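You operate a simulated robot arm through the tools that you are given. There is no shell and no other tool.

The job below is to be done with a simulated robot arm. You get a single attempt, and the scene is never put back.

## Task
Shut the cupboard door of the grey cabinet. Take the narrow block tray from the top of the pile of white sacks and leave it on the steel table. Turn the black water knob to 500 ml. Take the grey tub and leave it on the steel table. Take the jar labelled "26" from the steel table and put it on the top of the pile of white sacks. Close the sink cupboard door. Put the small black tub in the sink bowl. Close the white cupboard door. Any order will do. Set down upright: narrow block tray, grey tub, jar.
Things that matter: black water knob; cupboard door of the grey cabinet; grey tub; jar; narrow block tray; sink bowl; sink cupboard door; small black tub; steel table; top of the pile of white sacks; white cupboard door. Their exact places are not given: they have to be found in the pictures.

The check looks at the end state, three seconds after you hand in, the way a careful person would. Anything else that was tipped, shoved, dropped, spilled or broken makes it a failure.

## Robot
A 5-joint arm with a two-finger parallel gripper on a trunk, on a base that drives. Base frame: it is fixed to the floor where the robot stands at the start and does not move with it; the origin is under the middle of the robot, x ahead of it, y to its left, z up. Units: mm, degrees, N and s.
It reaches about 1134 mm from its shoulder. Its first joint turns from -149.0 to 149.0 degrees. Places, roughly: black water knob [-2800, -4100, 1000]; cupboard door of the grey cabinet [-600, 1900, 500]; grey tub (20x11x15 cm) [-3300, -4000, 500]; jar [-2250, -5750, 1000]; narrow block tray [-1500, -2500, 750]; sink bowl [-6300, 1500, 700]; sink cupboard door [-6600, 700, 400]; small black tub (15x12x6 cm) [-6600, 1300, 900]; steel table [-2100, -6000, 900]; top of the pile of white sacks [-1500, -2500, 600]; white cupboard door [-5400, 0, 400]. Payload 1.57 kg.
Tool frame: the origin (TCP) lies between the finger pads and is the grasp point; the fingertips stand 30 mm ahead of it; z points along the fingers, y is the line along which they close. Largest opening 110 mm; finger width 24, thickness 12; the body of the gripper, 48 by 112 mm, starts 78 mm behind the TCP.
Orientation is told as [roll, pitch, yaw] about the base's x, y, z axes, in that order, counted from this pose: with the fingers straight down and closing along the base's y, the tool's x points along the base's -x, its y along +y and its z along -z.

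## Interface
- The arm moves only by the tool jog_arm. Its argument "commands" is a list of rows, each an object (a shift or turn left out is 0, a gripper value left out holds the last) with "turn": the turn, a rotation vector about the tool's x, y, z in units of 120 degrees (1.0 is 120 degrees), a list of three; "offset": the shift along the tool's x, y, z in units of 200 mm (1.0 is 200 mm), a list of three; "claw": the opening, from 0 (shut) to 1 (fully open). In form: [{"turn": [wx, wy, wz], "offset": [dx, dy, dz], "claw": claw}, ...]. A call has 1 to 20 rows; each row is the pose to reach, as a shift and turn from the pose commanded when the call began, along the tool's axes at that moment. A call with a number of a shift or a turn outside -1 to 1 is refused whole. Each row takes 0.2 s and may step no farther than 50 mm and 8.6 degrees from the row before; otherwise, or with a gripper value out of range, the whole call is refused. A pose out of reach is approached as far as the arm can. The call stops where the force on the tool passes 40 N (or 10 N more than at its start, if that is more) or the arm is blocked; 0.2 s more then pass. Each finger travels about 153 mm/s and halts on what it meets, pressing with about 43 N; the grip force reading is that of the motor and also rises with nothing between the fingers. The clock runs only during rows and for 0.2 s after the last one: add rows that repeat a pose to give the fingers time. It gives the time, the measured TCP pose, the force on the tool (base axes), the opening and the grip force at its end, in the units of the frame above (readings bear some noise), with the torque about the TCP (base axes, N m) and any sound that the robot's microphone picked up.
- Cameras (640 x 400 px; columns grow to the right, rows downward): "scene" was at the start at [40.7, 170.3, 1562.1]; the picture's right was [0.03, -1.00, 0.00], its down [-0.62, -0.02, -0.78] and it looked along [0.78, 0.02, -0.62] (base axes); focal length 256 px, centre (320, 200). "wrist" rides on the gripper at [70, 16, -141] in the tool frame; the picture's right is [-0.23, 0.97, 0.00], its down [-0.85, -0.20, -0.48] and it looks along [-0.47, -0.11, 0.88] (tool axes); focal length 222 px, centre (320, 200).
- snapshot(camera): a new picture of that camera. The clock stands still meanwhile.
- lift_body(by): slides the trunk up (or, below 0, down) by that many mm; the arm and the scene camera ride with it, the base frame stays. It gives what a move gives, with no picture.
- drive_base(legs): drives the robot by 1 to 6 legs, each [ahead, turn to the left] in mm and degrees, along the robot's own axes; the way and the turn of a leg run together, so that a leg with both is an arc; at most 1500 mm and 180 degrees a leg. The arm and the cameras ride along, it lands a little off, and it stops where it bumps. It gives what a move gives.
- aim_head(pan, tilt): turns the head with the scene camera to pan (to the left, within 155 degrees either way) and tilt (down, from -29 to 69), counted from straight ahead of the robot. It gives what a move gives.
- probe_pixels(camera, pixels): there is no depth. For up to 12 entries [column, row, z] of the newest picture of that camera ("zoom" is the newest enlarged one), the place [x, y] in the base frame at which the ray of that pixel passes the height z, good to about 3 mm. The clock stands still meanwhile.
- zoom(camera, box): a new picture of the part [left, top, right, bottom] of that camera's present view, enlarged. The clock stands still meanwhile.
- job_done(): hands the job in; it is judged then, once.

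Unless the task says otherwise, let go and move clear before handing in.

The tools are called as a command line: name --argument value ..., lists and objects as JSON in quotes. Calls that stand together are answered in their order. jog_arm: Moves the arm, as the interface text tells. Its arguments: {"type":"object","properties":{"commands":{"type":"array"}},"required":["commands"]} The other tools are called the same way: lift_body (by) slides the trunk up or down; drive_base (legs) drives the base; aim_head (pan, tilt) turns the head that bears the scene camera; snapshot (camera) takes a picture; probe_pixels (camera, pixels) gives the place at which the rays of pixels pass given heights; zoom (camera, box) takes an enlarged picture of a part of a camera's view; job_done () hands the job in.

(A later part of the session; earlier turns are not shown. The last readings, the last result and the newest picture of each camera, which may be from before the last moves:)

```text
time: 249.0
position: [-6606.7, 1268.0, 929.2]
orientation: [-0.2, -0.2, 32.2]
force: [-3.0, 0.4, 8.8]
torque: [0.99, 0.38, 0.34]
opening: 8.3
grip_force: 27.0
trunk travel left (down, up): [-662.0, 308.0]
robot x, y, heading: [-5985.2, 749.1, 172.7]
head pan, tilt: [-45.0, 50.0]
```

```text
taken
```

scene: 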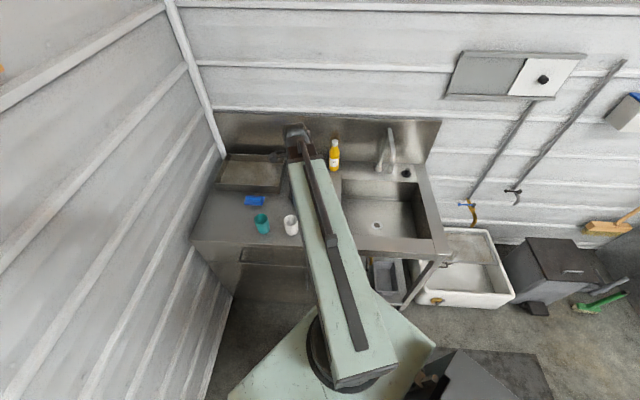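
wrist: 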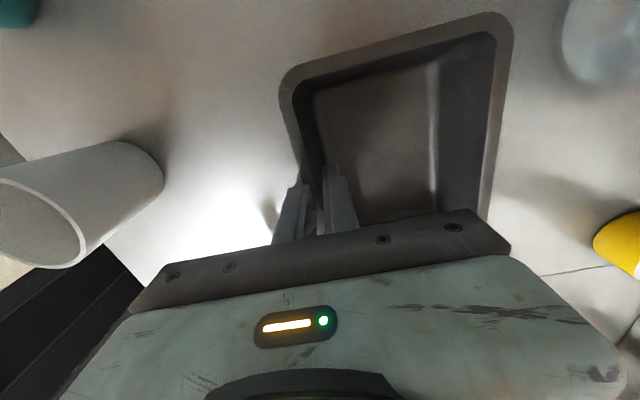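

The wall is gripped (opening 8.3 mm). Lifting the tub 120 mm and checking it.

lift_body --by 40

lift_body --by 120

snapshot --camera "wrist"

snapshot --camera "scene"

```text
time: 249.9
position: [-6607.0, 1269.0, 967.9]
orientation: [-0.4, -0.2, 32.2]
force: [-0.5, 0.3, -1.4]
torque: [-0.08, -0.07, -0.02]
opening: 3.8
grip_force: 24.9
trunk travel left (down, up): [-702.0, 268.0]
robot x, y, heading: [-5989.8, 753.6, 172.5]
head pan, tilt: [-45.0, 50.0]
```

```text
time: 251.4
position: [-6606.4, 1267.9, 1088.4]
orientation: [-0.3, -0.2, 32.3]
force: [-0.1, -0.4, -1.1]
torque: [-0.1, -0.02, -0.02]
opening: 3.6
grip_force: 24.5
trunk travel left (down, up): [-822.0, 148.0]
robot x, y, heading: [-5989.4, 749.4, 172.7]
head pan, tilt: [-45.0, 50.0]
```

```text
taken
```

wrist: 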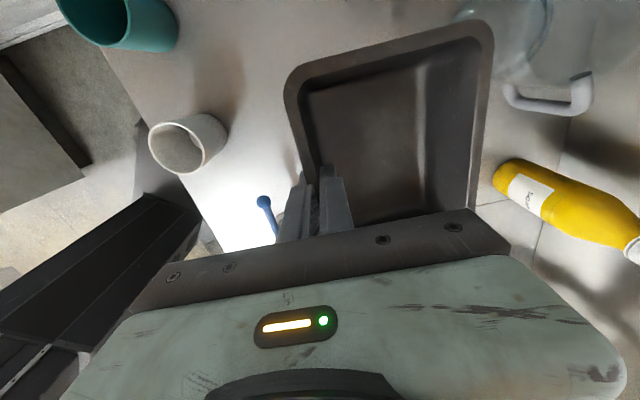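

```text
taken
```

scene: 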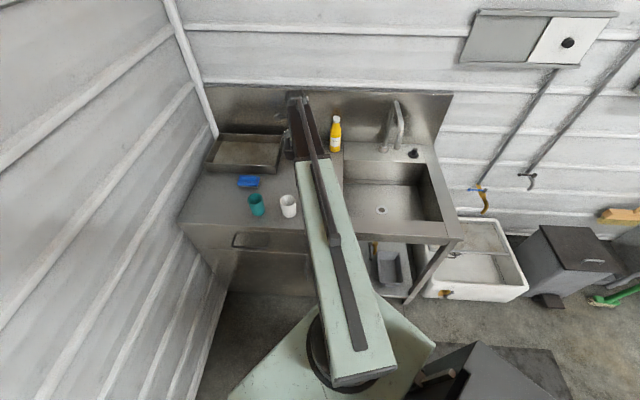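

The tub is held securely. I'll probe the bowl opening corners to choose the drop spot.

zoom --camera "scene" --box '[320, 90, 480, 260]'

probe_pixels --camera "scene" --pixels '[[345, 160, 870], [427, 162, 870], [442, 220, 870], [343, 208, 870], [381, 210, 700], [381, 210, 680], [412, 152, 870]]'

```text
2.35 times, centred on (400, 175) of scene
```

zoom: 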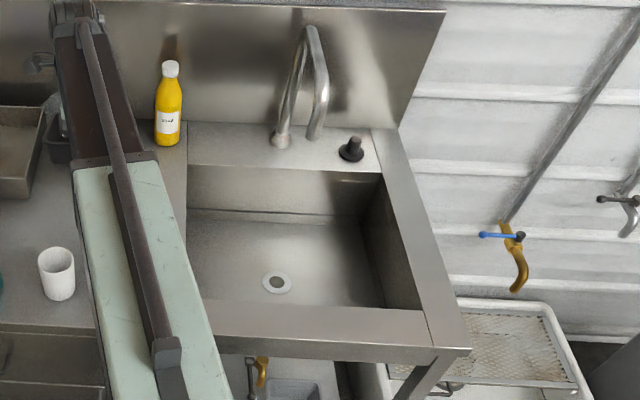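

```text
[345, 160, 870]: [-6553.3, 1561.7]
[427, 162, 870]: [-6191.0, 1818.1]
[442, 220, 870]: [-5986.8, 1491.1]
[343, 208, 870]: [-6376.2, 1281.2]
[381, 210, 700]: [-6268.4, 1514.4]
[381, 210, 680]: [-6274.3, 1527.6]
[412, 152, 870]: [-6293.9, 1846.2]
```

I'll probe the faucet tip, bottle base, and bowl floor edge before carrying the tub over.

probe_pixels --camera "scene" --pixels '[[398, 147, 950], [398, 147, 1000], [383, 149, 870], [335, 150, 870], [385, 182.7, 700], [385, 182.7, 680], [385, 161.4, 870], [395, 110, 1150], [351, 218, 870]]'

```text
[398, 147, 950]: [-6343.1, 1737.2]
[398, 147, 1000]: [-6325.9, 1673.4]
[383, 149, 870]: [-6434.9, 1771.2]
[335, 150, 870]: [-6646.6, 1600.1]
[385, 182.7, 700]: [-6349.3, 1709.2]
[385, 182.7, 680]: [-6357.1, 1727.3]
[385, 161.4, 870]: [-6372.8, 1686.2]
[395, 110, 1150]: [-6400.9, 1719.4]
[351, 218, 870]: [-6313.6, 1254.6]
```

Bowl floor is ≈z 705 and the faucet tip is well behind my drop spot. Carrying the tub over the bowl toward (-6248,1449).

jog_arm --commands '[{"offset": [-0.166, -0.0157, 0]}, {"offset": [-0.333, -0.0313, 0]}, {"offset": [-0.499, -0.047, 0]}, {"offset": [-0.666, -0.0627, 0]}, {"offset": [-0.832, -0.0783, 0]}, {"offset": [-0.9985, -0.094, 0]}]'

jog_arm --commands '[{"offset": [-0.166, -0.0157, 0]}, {"offset": [-0.333, -0.0313, 0]}, {"offset": [-0.499, -0.047, 0]}, {"offset": [-0.666, -0.0627, 0]}, {"offset": [-0.832, -0.0783, 0]}, {"offset": [-0.9985, -0.094, 0]}]'

snapshot --camera "wrist"

snapshot --camera "scene"

```text
time: 252.8
position: [-6428.3, 1359.2, 1089.4]
orientation: [-0.4, -0.2, 32.2]
force: [0.2, 0.4, -2.0]
torque: [-0.03, -0.03, -0.03]
opening: 3.5
grip_force: 24.7
trunk travel left (down, up): [-822.0, 148.0]
robot x, y, heading: [-5984.8, 750.5, 172.5]
head pan, tilt: [-45.0, 50.0]
```

```text
time: 254.2
position: [-6249.1, 1447.6, 1090.0]
orientation: [-0.3, -0.1, 32.3]
force: [-7.2, -18.5, -2.9]
torque: [-0.24, -0.09, 1.52]
opening: 22.4
grip_force: 35.4
out of reach, approached as far as the arm can: row 6
trunk travel left (down, up): [-822.0, 148.0]
robot x, y, heading: [-5985.5, 749.0, 172.5]
head pan, tilt: [-45.0, 50.0]
```

```text
taken
```

wrist: 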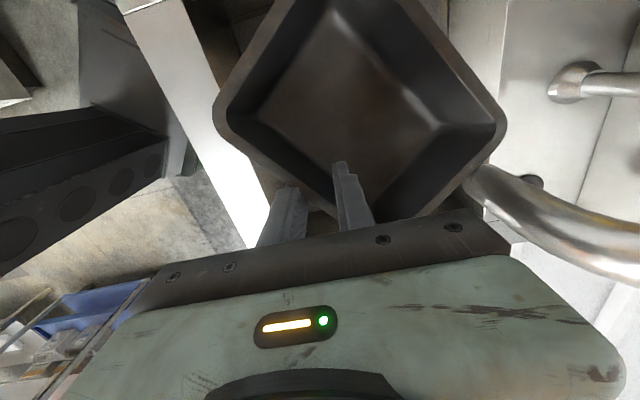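

```text
taken
```

scene: 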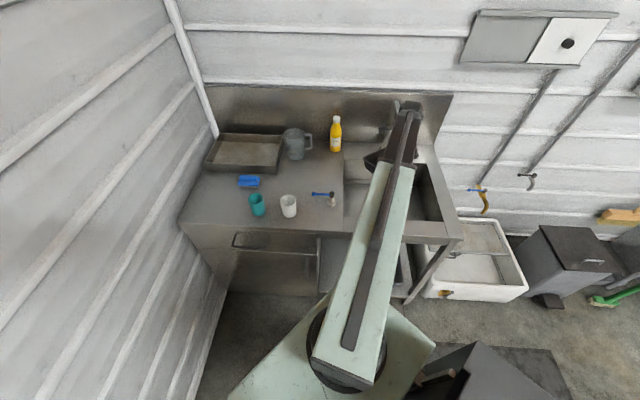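

The tub bumped the faucet's spout (wrist view (560,220)) and twisted in the grip; I must back off right away, toward the left and front.

jog_arm --commands '[{"offset": [0.08, -0.08, 0]}, {"offset": [0.16, -0.16, 0]}, {"offset": [0.24, -0.24, 0]}, {"offset": [0.32, -0.32, 0]}, {"offset": [0.4, -0.36, 0]}]'

snapshot --camera "wrist"

zoom --camera "scene" --box '[320, 70, 480, 240]'

```text
time: 255.4
position: [-6278.3, 1346.7, 1087.5]
orientation: [-0.3, -0.2, 32.1]
force: [-0.1, 0.6, -2.6]
torque: [-0.02, -0.02, -0.01]
opening: 3.8
grip_force: 24.6
trunk travel left (down, up): [-822.0, 148.0]
robot x, y, heading: [-5986.9, 751.6, 172.6]
head pan, tilt: [-45.0, 50.0]
```

```text
taken
```

wrist: 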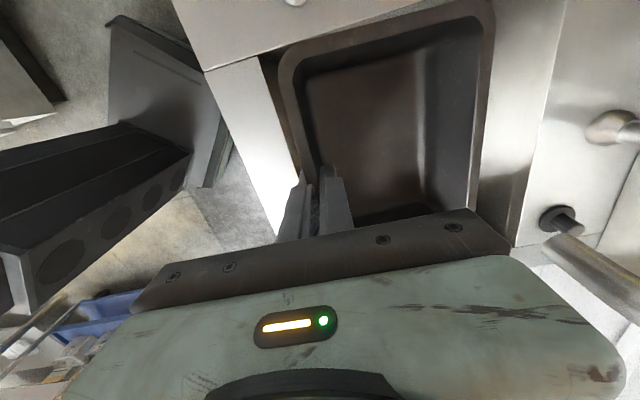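

```text
2.35 times, centred on (400, 155) of scene
```

zoom: 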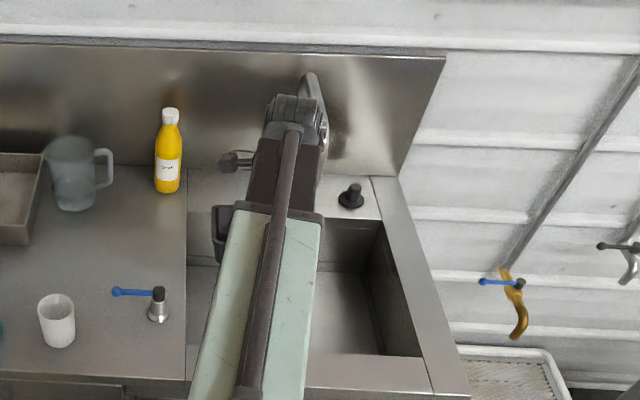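

The tub swung back into alignment after backing off (opening 3.8 mm). The spout tip must be near (-6305,1600,1060), so I'll place the tub closer to the bowl's front: TCP (-6257,1395), then lower.

jog_arm --commands '[{"offset": [-0.1, 0.07, 0]}, {"offset": [-0.217, 0.147, 0]}, {"offset": [-0.217, 0.147, 0]}]'

lift_body --by -150

snapshot --camera "wrist"

zoom --camera "scene" --box '[320, 70, 480, 240]'

```text
time: 256.2
position: [-6255.2, 1395.2, 1087.9]
orientation: [-0.2, -0.2, 32.3]
force: [-0.3, -0.1, -2.6]
torque: [-0.06, -0.04, 0.04]
opening: 3.5
grip_force: 24.7
trunk travel left (down, up): [-822.0, 148.0]
robot x, y, heading: [-5987.2, 747.7, 172.6]
head pan, tilt: [-45.0, 50.0]
```

```text
time: 257.9
position: [-6255.3, 1394.9, 938.8]
orientation: [-0.2, -0.2, 32.3]
force: [1.9, -0.2, -1.0]
torque: [-0.1, -0.05, -0.02]
opening: 3.8
grip_force: 24.5
trunk travel left (down, up): [-672.0, 298.0]
robot x, y, heading: [-5988.3, 747.3, 172.5]
head pan, tilt: [-45.0, 50.0]
```

```text
taken
```

wrist: 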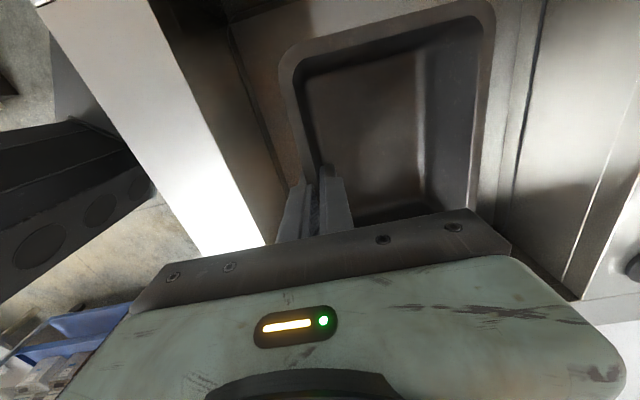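

```text
2.35 times, centred on (400, 155) of scene
```

zoom: 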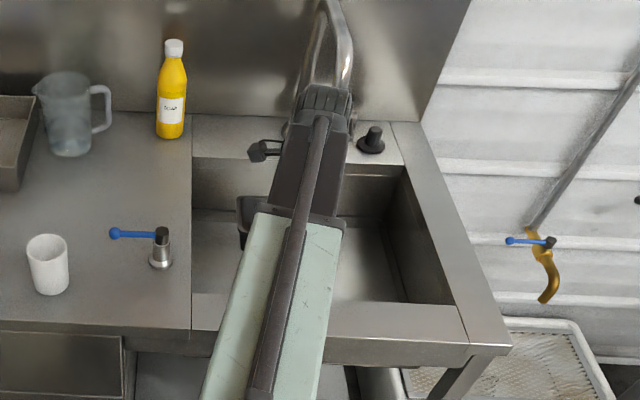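

The tub hangs inside the bowl outline. Lowering further toward the floor of the bowl.

lift_body --by -100

snapshot --camera "wrist"

lift_body --by -45

```text
time: 259.2
position: [-6255.8, 1395.3, 838.3]
orientation: [-0.3, -0.3, 32.2]
force: [-0.8, -0.1, -1.7]
torque: [-0.04, -0.03, -0.01]
opening: 3.5
grip_force: 24.3
trunk travel left (down, up): [-572.0, 398.0]
robot x, y, heading: [-5990.1, 751.7, 172.4]
head pan, tilt: [-45.0, 50.0]
```

```text
taken
```

wrist: 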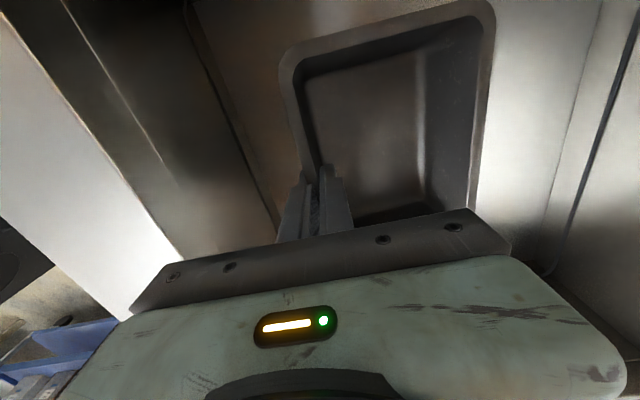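

```text
time: 260.1
position: [-6255.6, 1396.0, 793.8]
orientation: [-0.3, -0.1, 32.2]
force: [0.5, 0.3, -0.7]
torque: [-0.08, -0.03, 0.02]
opening: 3.8
grip_force: 23.9
trunk travel left (down, up): [-527.0, 443.0]
robot x, y, heading: [-5986.0, 748.4, 172.3]
head pan, tilt: [-45.0, 50.0]
```

Still no contact (force z ≈ −1). Continuing down in small steps.

lift_body --by -15

lift_body --by -8

lift_body --by -8

```text
time: 260.8
position: [-6256.5, 1396.3, 778.7]
orientation: [-0.4, -0.3, 32.2]
force: [0.5, -0.1, -1.7]
torque: [-0.06, -0.02, -0.01]
opening: 3.7
grip_force: 24.0
trunk travel left (down, up): [-512.0, 458.0]
robot x, y, heading: [-5987.7, 749.6, 172.5]
head pan, tilt: [-45.0, 50.0]
```

```text
time: 261.3
position: [-6256.4, 1395.9, 769.8]
orientation: [-0.4, -0.3, 32.2]
force: [-0.2, 0.0, -0.9]
torque: [-0.06, -0.05, 0.02]
opening: 3.7
grip_force: 24.7
trunk travel left (down, up): [-504.0, 466.0]
robot x, y, heading: [-5988.9, 749.5, 172.4]
head pan, tilt: [-45.0, 50.0]
```

```text
time: 261.9
position: [-6256.2, 1396.0, 761.8]
orientation: [-0.2, -0.2, 32.2]
force: [0.6, -0.6, 4.8]
torque: [0.12, 0.58, 0.0]
opening: 4.0
grip_force: 24.4
trunk travel left (down, up): [-496.0, 474.0]
robot x, y, heading: [-5985.8, 749.6, 172.6]
head pan, tilt: [-45.0, 50.0]
```

Contact with the bowl floor (force +4.8 N at z=762). Opening the gripper and rising.

jog_arm --commands '[{"claw": 0.1}, {"claw": 0.25}, {"claw": 0.4}, {"claw": 0.4}]'

snapshot --camera "wrist"

lift_body --by 60

snapshot --camera "wrist"

```text
time: 262.9
position: [-6257.8, 1396.0, 763.2]
orientation: [-0.3, -0.2, 32.2]
force: [-0.2, 0.0, 0.2]
torque: [0.01, 0.01, 0.02]
opening: 44.1
grip_force: 0.1
trunk travel left (down, up): [-496.0, 474.0]
robot x, y, heading: [-5991.4, 752.2, 172.4]
head pan, tilt: [-45.0, 50.0]
```

```text
taken
```

wrist: 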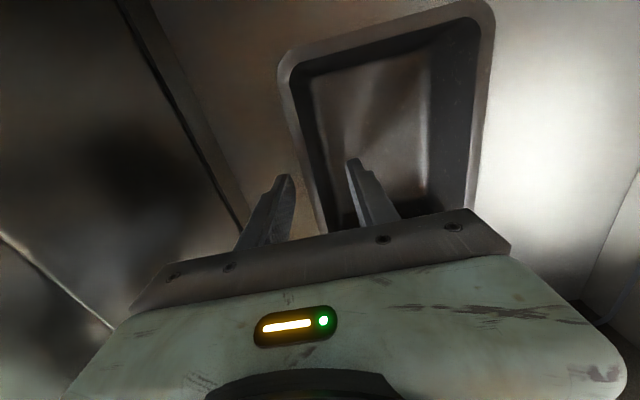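

```text
time: 263.9
position: [-6256.5, 1396.0, 822.4]
orientation: [-0.3, -0.2, 32.2]
force: [-0.2, 0.1, -0.2]
torque: [0.0, 0.02, 0.01]
opening: 44.1
grip_force: 0.0
trunk travel left (down, up): [-556.0, 414.0]
robot x, y, heading: [-5985.9, 753.5, 172.5]
head pan, tilt: [-45.0, 50.0]
```

```text
taken
```

wrist: 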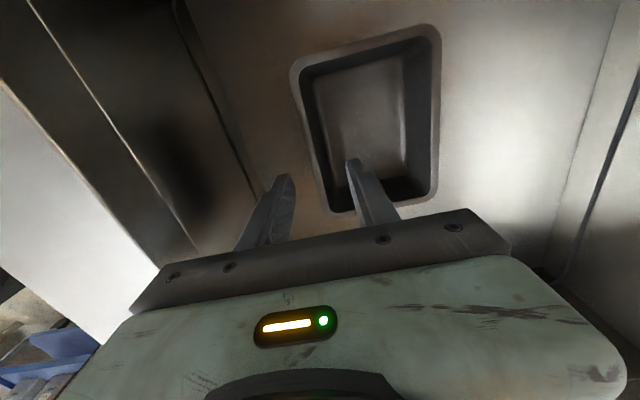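

The tub is released in the bowl and upright. Rising clear and checking the scene.

lift_body --by 400

jog_arm --commands '[{"offset": [0, -0.2, 0]}, {"offset": [0, -0.4, 0]}, {"offset": [0, -0.6, 0], "claw": 0}, {"offset": [0.2, -0.6, 0], "claw": 0}, {"offset": [0.4, -0.6, 0], "claw": 0}, {"offset": [0.6, -0.6, 0], "claw": 0}, {"offset": [0.8, -0.6, 0], "claw": 0}, {"offset": [1.0, -0.6, 0], "claw": 0}]'

jog_arm --commands '[{"offset": [0.2, -0.1, 0]}, {"offset": [0.4, -0.2, 0]}, {"offset": [0.6, -0.3, 0]}, {"offset": [0.8, -0.5, 0]}]'

snapshot --camera "scene"

zoom --camera "scene" --box '[190, 90, 490, 300]'

```text
time: 267.7
position: [-6256.2, 1395.6, 1222.6]
orientation: [-0.3, -0.3, 32.1]
force: [-1.7, 0.0, -0.3]
torque: [0.0, -0.01, -0.01]
opening: 44.1
grip_force: 0.0
trunk travel left (down, up): [-956.0, 14.0]
robot x, y, heading: [-5991.2, 753.5, 172.5]
head pan, tilt: [-45.0, 50.0]
```

```text
time: 269.5
position: [-6362.2, 1188.4, 1223.2]
orientation: [-0.3, -0.4, 32.3]
force: [0.4, 0.2, 0.3]
torque: [0.01, -0.03, 0.02]
opening: 0.0
grip_force: 21.7
trunk travel left (down, up): [-956.0, 14.0]
robot x, y, heading: [-5985.0, 753.3, 172.6]
head pan, tilt: [-45.0, 50.0]
```

```text
refused: row 4 steps farther than a row can; nothing moved
```

```text
taken
```

scene: 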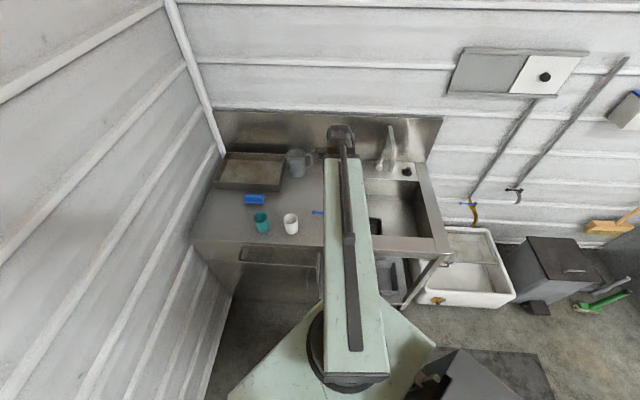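

```text
1.90 times, centred on (340, 195) of scene
```

zoom: 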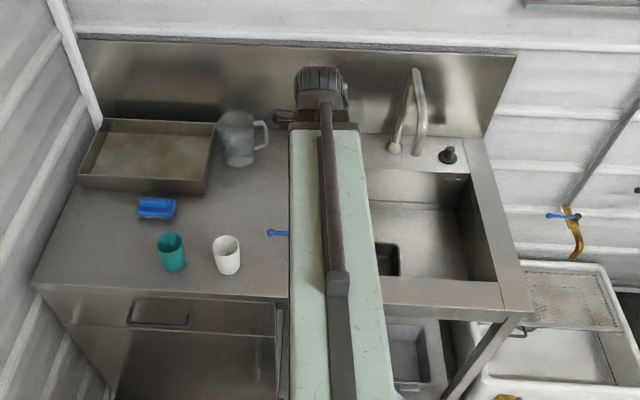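

The tub sits in the bowl and the faucet is in place. Next I'll go to the far (south) side via the aisle along the white counter; first a look behind me before reversing.

aim_head --pan 155 --tilt 50

snapshot --camera "scene"

probe_pixels --camera "scene" --pixels '[[320, 200, 0], [320, 120, 0], [200, 200, 0], [440, 200, 0]]'

aim_head --pan -155 --tilt 50

snapshot --camera "scene"

```text
time: 272.4
position: [-6360.4, 1188.4, 1222.1]
orientation: [-0.3, -0.2, 32.2]
force: [0.6, 0.0, 0.3]
torque: [0.01, 0.01, 0.0]
opening: 0.0
grip_force: 21.3
trunk travel left (down, up): [-956.0, 14.0]
robot x, y, heading: [-5988.1, 752.8, 172.8]
head pan, tilt: [154.7, 50.0]
```

```text
taken
```

scene: 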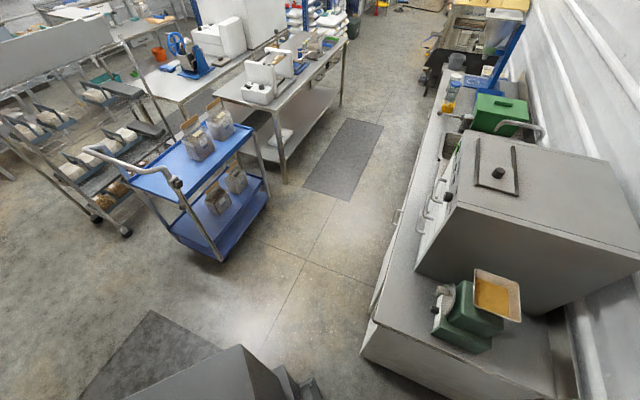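

```text
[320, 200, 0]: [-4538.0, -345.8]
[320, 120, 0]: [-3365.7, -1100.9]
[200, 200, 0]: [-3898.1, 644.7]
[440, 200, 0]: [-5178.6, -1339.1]
```

```text
time: 276.6
position: [-6361.1, 1189.1, 1222.5]
orientation: [-0.3, -0.2, 32.2]
force: [-0.2, 0.1, -0.4]
torque: [-0.02, 0.01, 0.01]
opening: 0.1
grip_force: 21.0
trunk travel left (down, up): [-956.0, 14.0]
robot x, y, heading: [-5989.6, 750.8, 172.7]
head pan, tilt: [-154.7, 50.0]
```

```text
taken
```

scene: 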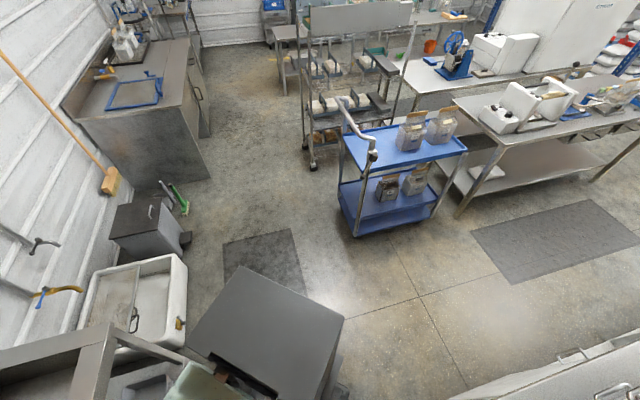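

I'll probe the trolley and table feet, and my box position, for the aisle width.

probe_pixels --camera "scene" --pixels '[[357, 237, 0], [436, 214, 0], [315, 167, 0], [459, 216, 0], [592, 180, 0], [421, 296, 0], [345, 340, 740], [186, 240, 0], [465, 100, 900]]'

aim_head --pan 130 --tilt 30

snapshot --camera "scene"

probe_pixels --camera "scene" --pixels '[[320, 200, 0], [320, 250, 0], [400, 200, 0], [240, 200, 0]]'

```text
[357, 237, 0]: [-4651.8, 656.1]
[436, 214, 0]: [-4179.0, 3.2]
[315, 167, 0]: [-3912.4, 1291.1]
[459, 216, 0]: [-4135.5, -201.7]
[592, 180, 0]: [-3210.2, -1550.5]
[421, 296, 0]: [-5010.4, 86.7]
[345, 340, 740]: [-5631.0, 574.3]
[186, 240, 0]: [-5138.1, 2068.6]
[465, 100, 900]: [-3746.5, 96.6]
```

```text
time: 280.6
position: [-6361.1, 1189.4, 1221.6]
orientation: [-0.3, -0.2, 32.2]
force: [0.1, 0.2, 0.4]
torque: [-0.01, -0.01, 0.01]
opening: 0.1
grip_force: 20.9
trunk travel left (down, up): [-956.0, 14.0]
robot x, y, heading: [-5989.1, 752.1, 172.5]
head pan, tilt: [130.0, 30.0]
```

```text
taken
```

scene: 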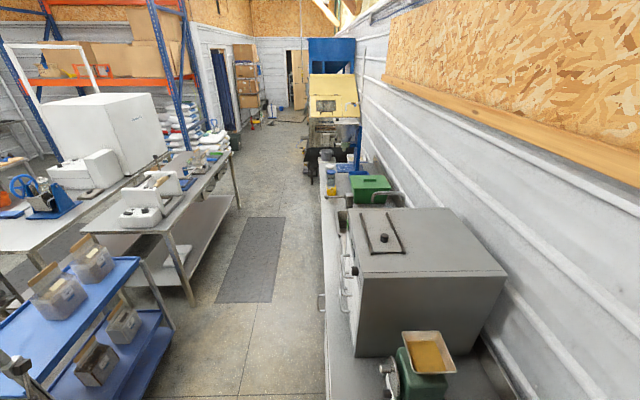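

```text
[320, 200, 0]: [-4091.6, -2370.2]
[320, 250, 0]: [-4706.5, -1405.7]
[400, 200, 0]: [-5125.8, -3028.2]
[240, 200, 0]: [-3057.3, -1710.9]
```

The aisle alongside the white counter is ≈1.1 m wide and leads straight to the far end. To keep the arm clear of the oven and grinder I'll spin the tool outward and lift it horizontal before driving.

jog_arm --commands '[{"turn": [0, 0, -0.068]}, {"turn": [0, 0, -0.136]}, {"turn": [0, 0, -0.204]}, {"turn": [0, 0, -0.272]}, {"turn": [0, 0, -0.34]}, {"turn": [0, 0, -0.408]}, {"turn": [0, 0, -0.476]}, {"turn": [0, 0, -0.544]}, {"turn": [0, 0, -0.612]}, {"turn": [0, 0, -0.68]}, {"turn": [0, 0, -0.748]}, {"turn": [0, 0, -0.816]}]'

jog_arm --commands '[{"turn": [0, -0.0625, 0], "offset": [-0.154, 0, -0.0101]}, {"turn": [0, -0.125, 0], "offset": [-0.3055, 0, -0.0402]}, {"turn": [0, -0.1875, 0], "offset": [-0.4515, 0, -0.0898]}, {"turn": [0, -0.25, 0], "offset": [-0.59, 0, -0.158]}, {"turn": [0, -0.3125, 0], "offset": [-0.7185, 0, -0.244]}, {"turn": [0, -0.375, 0], "offset": [-0.8345, 0, -0.3455]}]'

jog_arm --commands '[{"turn": [0, -0.0625, 0], "offset": [-0.154, 0, -0.0101]}, {"turn": [0, -0.125, 0], "offset": [-0.3055, 0, -0.0402]}, {"turn": [0, -0.1875, 0], "offset": [-0.4515, 0, -0.0898]}, {"turn": [0, -0.25, 0], "offset": [-0.59, 0, -0.158]}, {"turn": [0, -0.3125, 0], "offset": [-0.7185, 0, -0.244]}, {"turn": [0, -0.375, 0], "offset": [-0.8345, 0, -0.3455]}]'

drive_base --legs '[[-660, 0]]'

```text
time: 283.1
position: [-6362.0, 1188.1, 1222.4]
orientation: [-0.2, 0.3, 130.2]
force: [-0.9, -0.8, -0.1]
torque: [0.02, 0.03, 0.04]
opening: 0.0
grip_force: 21.0
trunk travel left (down, up): [-956.0, 14.0]
robot x, y, heading: [-5986.3, 752.5, 172.6]
head pan, tilt: [130.0, 30.0]
```

```text
time: 284.6
position: [-6468.0, 1316.2, 1291.3]
orientation: [-0.3, -44.9, 130.3]
force: [-0.5, -0.7, 0.4]
torque: [0.0, -0.01, -0.02]
opening: 0.2
grip_force: 21.0
trunk travel left (down, up): [-956.0, 14.0]
robot x, y, heading: [-5990.1, 751.6, 172.4]
head pan, tilt: [130.0, 30.0]
```

```text
time: 285.9
position: [-6515.5, 1366.7, 1451.3]
orientation: [-6.0, -87.9, 136.4]
force: [-0.1, 0.3, -0.5]
torque: [-0.02, 0.0, 0.0]
opening: 0.0
grip_force: 21.4
out of reach, approached as far as the arm can: row 6
trunk travel left (down, up): [-956.0, 14.0]
robot x, y, heading: [-5991.0, 754.1, 172.5]
head pan, tilt: [130.0, 30.0]
```

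```text
time: 289.6
position: [-5849.1, 1283.5, 1453.2]
orientation: [-5.0, -87.9, 134.7]
force: [-0.2, 0.2, -0.2]
torque: [-0.02, 0.01, 0.02]
opening: 0.0
grip_force: 21.3
trunk travel left (down, up): [-956.0, 14.0]
robot x, y, heading: [-5327.8, 660.2, 171.6]
head pan, tilt: [130.0, 30.0]
```

At (-5328,660). Turning left ~134° to face down the aisle, then checking the view.

drive_base --legs '[[0, 70], [0, 64]]'

aim_head --pan 0 --tilt 40

snapshot --camera "scene"

```text
time: 295.9
position: [-5415.6, -145.0, 1452.6]
orientation: [-6.0, -87.9, -90.0]
force: [-0.3, 0.0, -0.6]
torque: [0.0, 0.02, -0.02]
opening: 0.1
grip_force: 21.9
trunk travel left (down, up): [-956.0, 14.0]
robot x, y, heading: [-5332.5, 655.2, -54.6]
head pan, tilt: [130.0, 30.0]
```

```text
time: 298.0
position: [-5415.9, -146.1, 1453.1]
orientation: [-5.8, -87.8, -90.5]
force: [-0.1, 0.4, -0.7]
torque: [0.01, 0.0, -0.02]
opening: 0.0
grip_force: 21.3
trunk travel left (down, up): [-956.0, 14.0]
robot x, y, heading: [-5335.7, 659.9, -55.0]
head pan, tilt: [0.0, 40.0]
```

```text
taken
```

scene: 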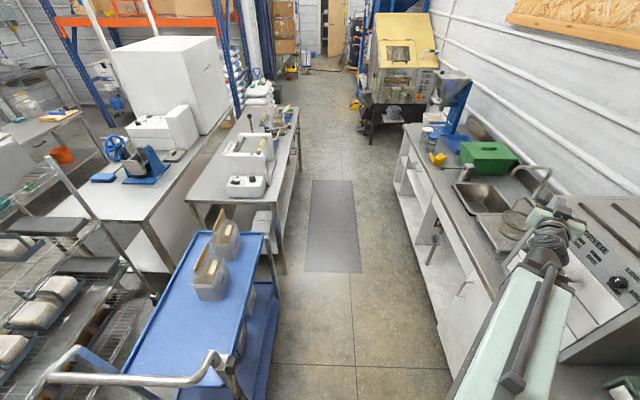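

The aisle ahead is clear between trolley/table (left) and white counter (right). I'll swing the arm to point straight ahead (three arc moves), then drive.

jog_arm --commands '[{"turn": [-0.0285, 0, 0], "offset": [0, 0.241, -0.007]}, {"turn": [-0.0569, 0, 0], "offset": [0, 0.481, -0.029]}, {"turn": [-0.0854, 0, 0], "offset": [0, 0.72, -0.0645]}, {"turn": [-0.1139, 0, 0], "offset": [0, 0.956, -0.1145]}]'

jog_arm --commands '[{"turn": [-0.0285, 0, 0], "offset": [0, 0.241, -0.007]}, {"turn": [-0.0569, 0, 0], "offset": [0, 0.481, -0.029]}, {"turn": [-0.0854, 0, 0], "offset": [0, 0.72, -0.0645]}, {"turn": [-0.1139, 0, 0], "offset": [0, 0.956, -0.1145]}]'

jog_arm --commands '[{"turn": [-0.0285, 0, 0], "offset": [0, 0.241, -0.007]}, {"turn": [-0.0569, 0, 0], "offset": [0, 0.481, -0.029]}, {"turn": [-0.0854, 0, 0], "offset": [0, 0.72, -0.0645]}, {"turn": [-0.1139, 0, 0], "offset": [0, 0.956, -0.1145]}]'

drive_base --legs '[[1400, 0]]'

```text
time: 299.0
position: [-5222.7, -143.1, 1452.8]
orientation: [7.2, -87.9, -89.9]
force: [-0.9, -0.5, -0.3]
torque: [0.0, 0.01, -0.03]
opening: 0.0
grip_force: 21.3
trunk travel left (down, up): [-956.0, 14.0]
robot x, y, heading: [-5333.5, 655.5, -54.6]
head pan, tilt: [0.0, 40.0]
```

```text
time: 300.0
position: [-5037.8, -97.7, 1453.8]
orientation: [22.7, -88.1, -91.4]
force: [-0.2, -0.7, 0.1]
torque: [0.03, 0.0, -0.02]
opening: 0.0
grip_force: 21.3
trunk travel left (down, up): [-956.0, 14.0]
robot x, y, heading: [-5331.0, 658.1, -54.7]
head pan, tilt: [0.0, 40.0]
```

```text
time: 301.0
position: [-4865.2, -5.2, 1453.3]
orientation: [35.6, -87.9, -90.8]
force: [0.4, -0.3, 0.3]
torque: [0.0, 0.0, -0.03]
opening: 0.0
grip_force: 21.1
trunk travel left (down, up): [-956.0, 14.0]
robot x, y, heading: [-5331.3, 658.5, -54.6]
head pan, tilt: [0.0, 40.0]
```

```text
time: 307.9
position: [-4058.0, -1120.9, 1452.8]
orientation: [36.5, -87.9, -91.3]
force: [-0.5, 0.4, 0.0]
torque: [0.0, 0.01, -0.01]
opening: 0.0
grip_force: 21.2
trunk travel left (down, up): [-956.0, 14.0]
robot x, y, heading: [-4532.8, -460.1, -54.3]
head pan, tilt: [0.0, 40.0]
```

On course with ~160–180 mm margin either side. I'll correct heading by −2° and look ahead.

drive_base --legs '[[0, -2.3]]'

aim_head --pan 5 --tilt 28

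snapshot --camera "scene"

probe_pixels --camera "scene" --pixels '[[320, 200, 0], [320, 250, 0], [400, 200, 0], [240, 200, 0]]'

```text
time: 308.6
position: [-4086.4, -1141.3, 1453.4]
orientation: [36.0, -88.0, -93.2]
force: [-0.1, -0.1, 0.2]
torque: [0.0, 0.01, 0.0]
opening: 0.0
grip_force: 21.5
trunk travel left (down, up): [-956.0, 14.0]
robot x, y, heading: [-4533.1, -461.9, -56.1]
head pan, tilt: [0.0, 40.0]
```

```text
time: 309.4
position: [-4086.9, -1140.4, 1454.0]
orientation: [35.8, -88.0, -92.8]
force: [-0.5, 0.2, -1.5]
torque: [0.0, 0.03, 0.0]
opening: 0.0
grip_force: 21.2
trunk travel left (down, up): [-956.0, 14.0]
robot x, y, heading: [-4529.4, -461.1, -56.2]
head pan, tilt: [5.0, 28.0]
```

```text
taken
```

scene: 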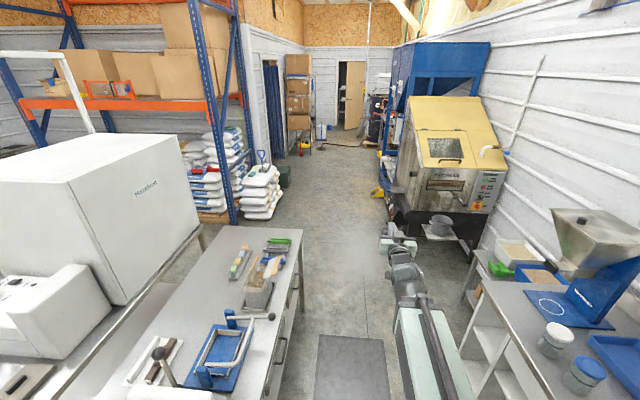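

```text
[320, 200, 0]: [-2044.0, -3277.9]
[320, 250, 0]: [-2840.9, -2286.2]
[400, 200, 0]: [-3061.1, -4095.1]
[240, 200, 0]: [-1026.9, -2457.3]
```

The machine (≈(445,160)) and the white sack pile (≈(258,190)) are visible. Zooming on both.

zoom --camera "scene" --box '[370, 80, 550, 260]'

zoom --camera "scene" --box '[180, 120, 320, 230]'

zoom --camera "scene" --box '[260, 40, 420, 160]'

```text
2.22 times, centred on (460, 170) of scene
```

zoom: 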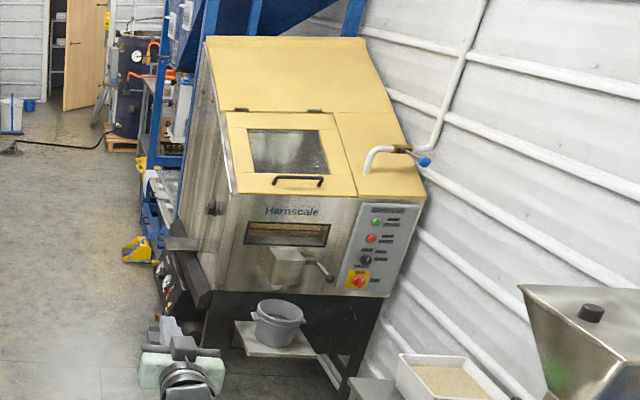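

```text
3.64 times, centred on (250, 175) of scene
```

zoom: 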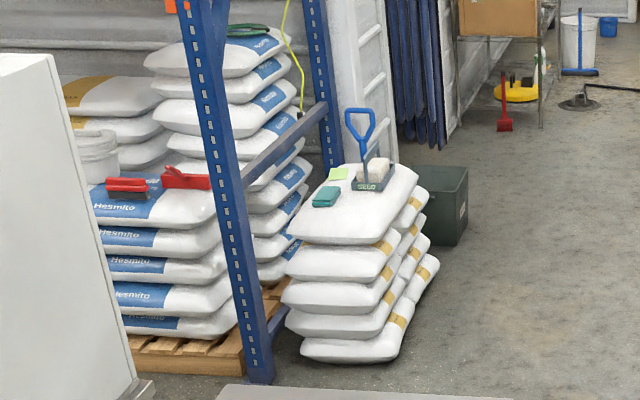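

```text
3.33 times, centred on (340, 100) of scene
```

zoom: 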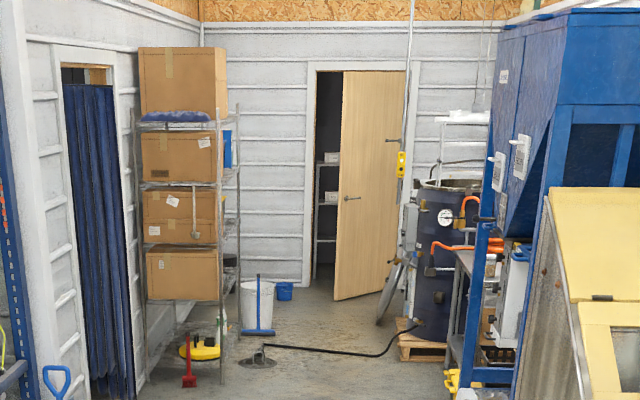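

The pile of white sacks carries a narrow tray with a white block (zoom 2 at (372,175)), a teal piece and a note. I'll probe pile and machine positions.

probe_pixels --camera "scene" --pixels '[[264, 170, 680], [262, 190, 600], [266, 218, 0], [237, 222, 0], [283, 205, 0], [247, 220, 0], [403, 225, 0], [438, 233, 500], [410, 200, 900], [300, 155, 0], [380, 197, 0]]'

```text
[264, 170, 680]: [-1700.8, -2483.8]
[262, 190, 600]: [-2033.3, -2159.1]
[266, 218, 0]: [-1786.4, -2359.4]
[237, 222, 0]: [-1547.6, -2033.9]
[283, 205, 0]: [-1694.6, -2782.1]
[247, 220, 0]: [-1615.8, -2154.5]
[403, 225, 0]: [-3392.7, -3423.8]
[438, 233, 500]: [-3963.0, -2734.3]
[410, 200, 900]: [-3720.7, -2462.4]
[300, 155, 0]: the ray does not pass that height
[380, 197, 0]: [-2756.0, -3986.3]
```

Continuing down the aisle.

drive_base --legs '[[1100, 0]]'

drive_base --legs '[[900, 0]]'

aim_head --pan 30 --tilt 35

snapshot --camera "scene"

aim_head --pan -30 --tilt 30

snapshot --camera "scene"

```text
time: 315.1
position: [-3472.0, -2071.8, 1452.9]
orientation: [36.0, -88.0, -93.5]
force: [0.8, 0.3, -0.1]
torque: [-0.02, 0.01, 0.0]
opening: 0.0
grip_force: 21.0
trunk travel left (down, up): [-956.0, 14.0]
robot x, y, heading: [-3913.0, -1387.8, -56.4]
head pan, tilt: [5.0, 28.0]
```

```text
time: 319.8
position: [-2974.3, -2820.6, 1453.8]
orientation: [35.9, -88.0, -93.2]
force: [-0.9, 0.1, 0.2]
torque: [-0.01, 0.03, -0.01]
opening: 0.0
grip_force: 21.1
trunk travel left (down, up): [-956.0, 14.0]
robot x, y, heading: [-3415.2, -2141.4, -56.1]
head pan, tilt: [5.0, 28.0]
```

```text
time: 320.7
position: [-2973.0, -2819.0, 1453.8]
orientation: [36.3, -88.0, -93.6]
force: [0.6, 0.5, -0.6]
torque: [0.0, -0.02, 0.0]
opening: 0.1
grip_force: 21.4
trunk travel left (down, up): [-956.0, 14.0]
robot x, y, heading: [-3418.1, -2136.0, -56.1]
head pan, tilt: [30.0, 35.0]
```

```text
taken
```

scene: 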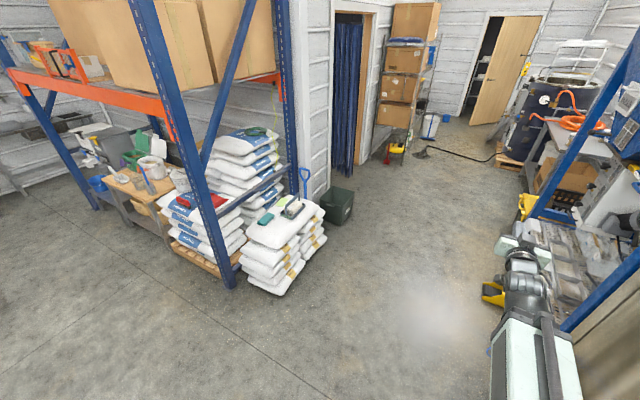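

```text
time: 322.0
position: [-2974.3, -2818.7, 1453.1]
orientation: [36.2, -88.0, -93.6]
force: [-0.2, 0.5, -1.0]
torque: [0.01, -0.01, 0.0]
opening: 0.0
grip_force: 21.8
trunk travel left (down, up): [-956.0, 14.0]
robot x, y, heading: [-3415.5, -2138.2, -56.2]
head pan, tilt: [-30.0, 30.0]
```

```text
taken
```

scene: 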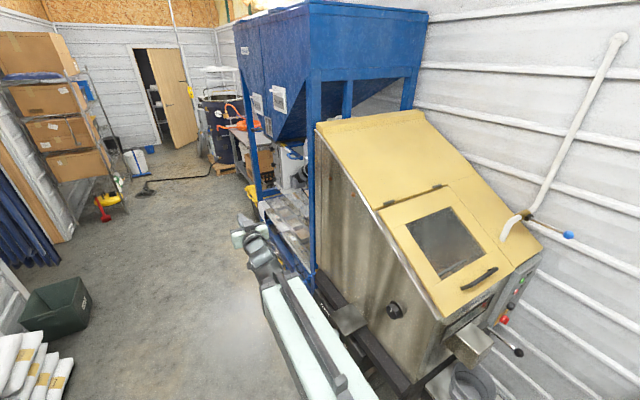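

The area is open here. I'll zoom in on the pile and look for its top items.

aim_head --pan 30 --tilt 35

zoom --camera "scene" --box '[220, 160, 370, 300]'

probe_pixels --camera "scene" --pixels '[[282, 295, 0], [235, 285, 0], [326, 250, 0], [286, 212, 680], [268, 219, 650], [340, 224, 0], [285, 245, 600], [249, 229, 620], [320, 215, 620], [290, 200, 620]]'

```text
time: 323.3
position: [-2973.6, -2819.0, 1454.3]
orientation: [36.1, -87.9, -93.6]
force: [-0.4, 0.4, 0.5]
torque: [0.02, -0.02, 0.01]
opening: 0.0
grip_force: 21.2
trunk travel left (down, up): [-956.0, 14.0]
robot x, y, heading: [-3415.4, -2136.1, -56.4]
head pan, tilt: [30.0, 35.0]
```

```text
2.86 times, centred on (295, 230) of scene
```

zoom: 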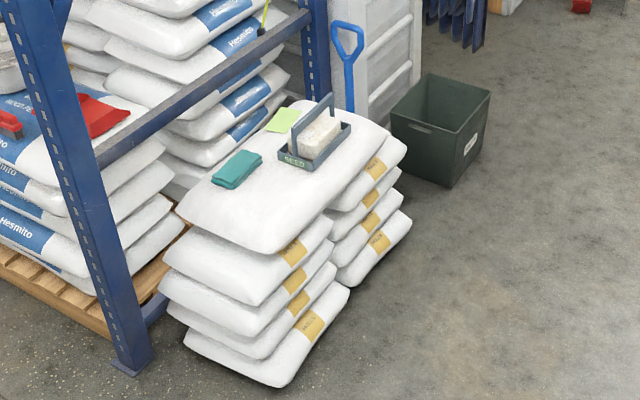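

```text
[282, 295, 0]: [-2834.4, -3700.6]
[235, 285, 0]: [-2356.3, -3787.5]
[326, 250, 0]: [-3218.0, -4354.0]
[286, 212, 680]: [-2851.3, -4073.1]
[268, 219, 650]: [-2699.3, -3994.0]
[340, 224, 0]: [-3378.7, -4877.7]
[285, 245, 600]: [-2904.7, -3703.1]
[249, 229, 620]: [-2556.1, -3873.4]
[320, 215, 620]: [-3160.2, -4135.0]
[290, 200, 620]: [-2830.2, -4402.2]
```

I'll probe through the zoomed picture instead (it's the newest).

probe_pixels --camera "zoom" --pixels '[[282, 388, 0], [130, 370, 0], [185, 335, 0], [350, 285, 0], [410, 225, 0], [280, 155, 640], [320, 170, 640], [350, 125, 640], [235, 170, 640], [180, 205, 620], [275, 252, 600], [385, 130, 620]]'

```text
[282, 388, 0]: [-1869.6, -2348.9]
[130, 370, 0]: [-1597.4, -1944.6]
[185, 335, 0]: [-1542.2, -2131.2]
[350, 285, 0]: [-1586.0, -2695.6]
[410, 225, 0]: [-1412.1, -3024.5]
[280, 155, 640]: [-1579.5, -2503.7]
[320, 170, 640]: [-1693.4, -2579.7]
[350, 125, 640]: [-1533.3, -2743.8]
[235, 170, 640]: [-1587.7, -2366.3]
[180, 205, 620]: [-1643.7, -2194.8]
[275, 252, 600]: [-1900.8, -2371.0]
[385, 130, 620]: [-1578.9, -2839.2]
```

The pile's top is about 560×305 mm, aligned with heading −56°, centred near (-1610,-2520). I'll drive to its west side, parallel to it.

drive_base --legs '[[0, 22.7], [1400, 0], [0, -22.7]]'

aim_head --pan 85 --tilt 55

snapshot --camera "scene"

```text
time: 324.5
position: [-2858.2, -2726.5, 1454.0]
orientation: [37.7, -87.8, -84.5]
force: [-0.3, -0.4, 0.7]
torque: [0.01, -0.03, 0.02]
opening: 0.0
grip_force: 21.4
trunk travel left (down, up): [-956.0, 14.0]
robot x, y, heading: [-3416.2, -2136.2, -47.7]
head pan, tilt: [30.0, 35.0]
stopped in leg 1: the robot was blocked; the commanded pose is now the measured one
```

```text
time: 325.7
position: [-2857.1, -2726.0, 1453.2]
orientation: [37.6, -87.9, -84.4]
force: [0.6, -0.4, 0.4]
torque: [0.02, 0.0, -0.01]
opening: 0.1
grip_force: 21.3
trunk travel left (down, up): [-956.0, 14.0]
robot x, y, heading: [-3420.6, -2135.2, -48.1]
head pan, tilt: [85.0, 55.0]
```

```text
taken
```

scene: 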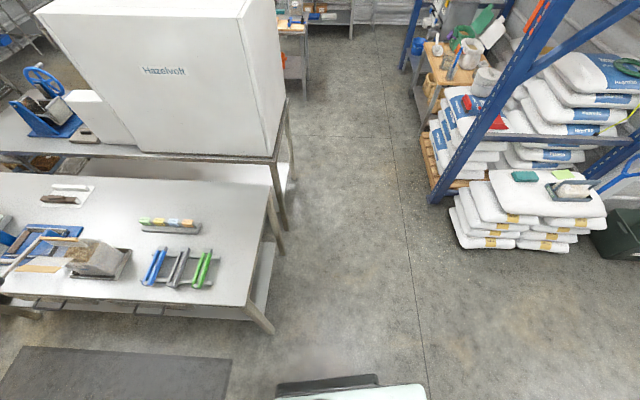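

The turn was blocked at about +8°. I'll look at my right rear to see what I touched.

aim_head --pan -130 --tilt 60

snapshot --camera "scene"

aim_head --pan -80 --tilt 60

snapshot --camera "scene"

```text
time: 328.8
position: [-2858.9, -2725.1, 1453.7]
orientation: [37.7, -88.0, -84.5]
force: [0.4, -0.6, -0.1]
torque: [0.01, 0.01, 0.02]
opening: 0.1
grip_force: 21.4
trunk travel left (down, up): [-956.0, 14.0]
robot x, y, heading: [-3420.6, -2138.0, -48.1]
head pan, tilt: [-130.0, 60.0]
```

```text
taken
```

scene: 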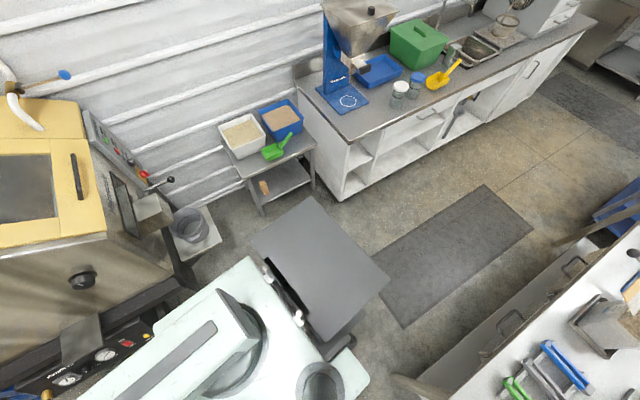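

```text
time: 330.0
position: [-2858.4, -2726.4, 1455.2]
orientation: [37.7, -87.9, -84.5]
force: [0.1, -0.2, 0.5]
torque: [-0.03, 0.04, -0.02]
opening: 0.0
grip_force: 21.5
trunk travel left (down, up): [-956.0, 14.0]
robot x, y, heading: [-3421.7, -2140.4, -47.9]
head pan, tilt: [-80.0, 60.0]
```

```text
taken
```

scene: 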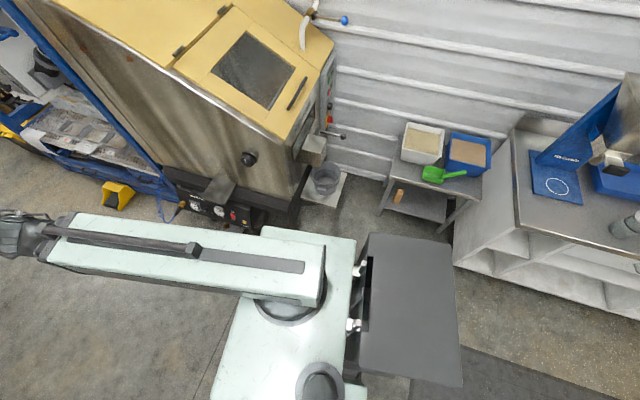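

My rear-right box corner met the white counter's end. I'll turn back, and drive further forward before turning; first probe the surroundings on the right.

probe_pixels --camera "scene" --pixels '[[453, 265, 0], [437, 234, 0], [378, 212, 0], [345, 180, 500], [303, 200, 450], [298, 235, 0], [165, 222, 0], [370, 233, 740], [455, 246, 740], [460, 385, 740]]'

drive_base --legs '[[0, -8.2]]'

```text
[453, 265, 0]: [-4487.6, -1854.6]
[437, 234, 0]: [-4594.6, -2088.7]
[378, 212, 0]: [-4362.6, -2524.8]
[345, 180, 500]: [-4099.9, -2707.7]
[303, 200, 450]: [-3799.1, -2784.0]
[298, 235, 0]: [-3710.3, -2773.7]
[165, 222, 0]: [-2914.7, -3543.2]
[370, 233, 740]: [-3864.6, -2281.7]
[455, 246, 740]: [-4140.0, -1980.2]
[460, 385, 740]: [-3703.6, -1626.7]
```

```text
time: 331.3
position: [-2956.5, -2805.3, 1453.8]
orientation: [37.2, -88.0, -93.0]
force: [-0.8, 0.0, 0.9]
torque: [0.0, -0.01, -0.03]
opening: 0.0
grip_force: 21.3
trunk travel left (down, up): [-956.0, 14.0]
robot x, y, heading: [-3420.6, -2134.4, -55.5]
head pan, tilt: [-80.0, 60.0]
stopped in leg 1: the robot was blocked; the commanded pose is now the measured one
```

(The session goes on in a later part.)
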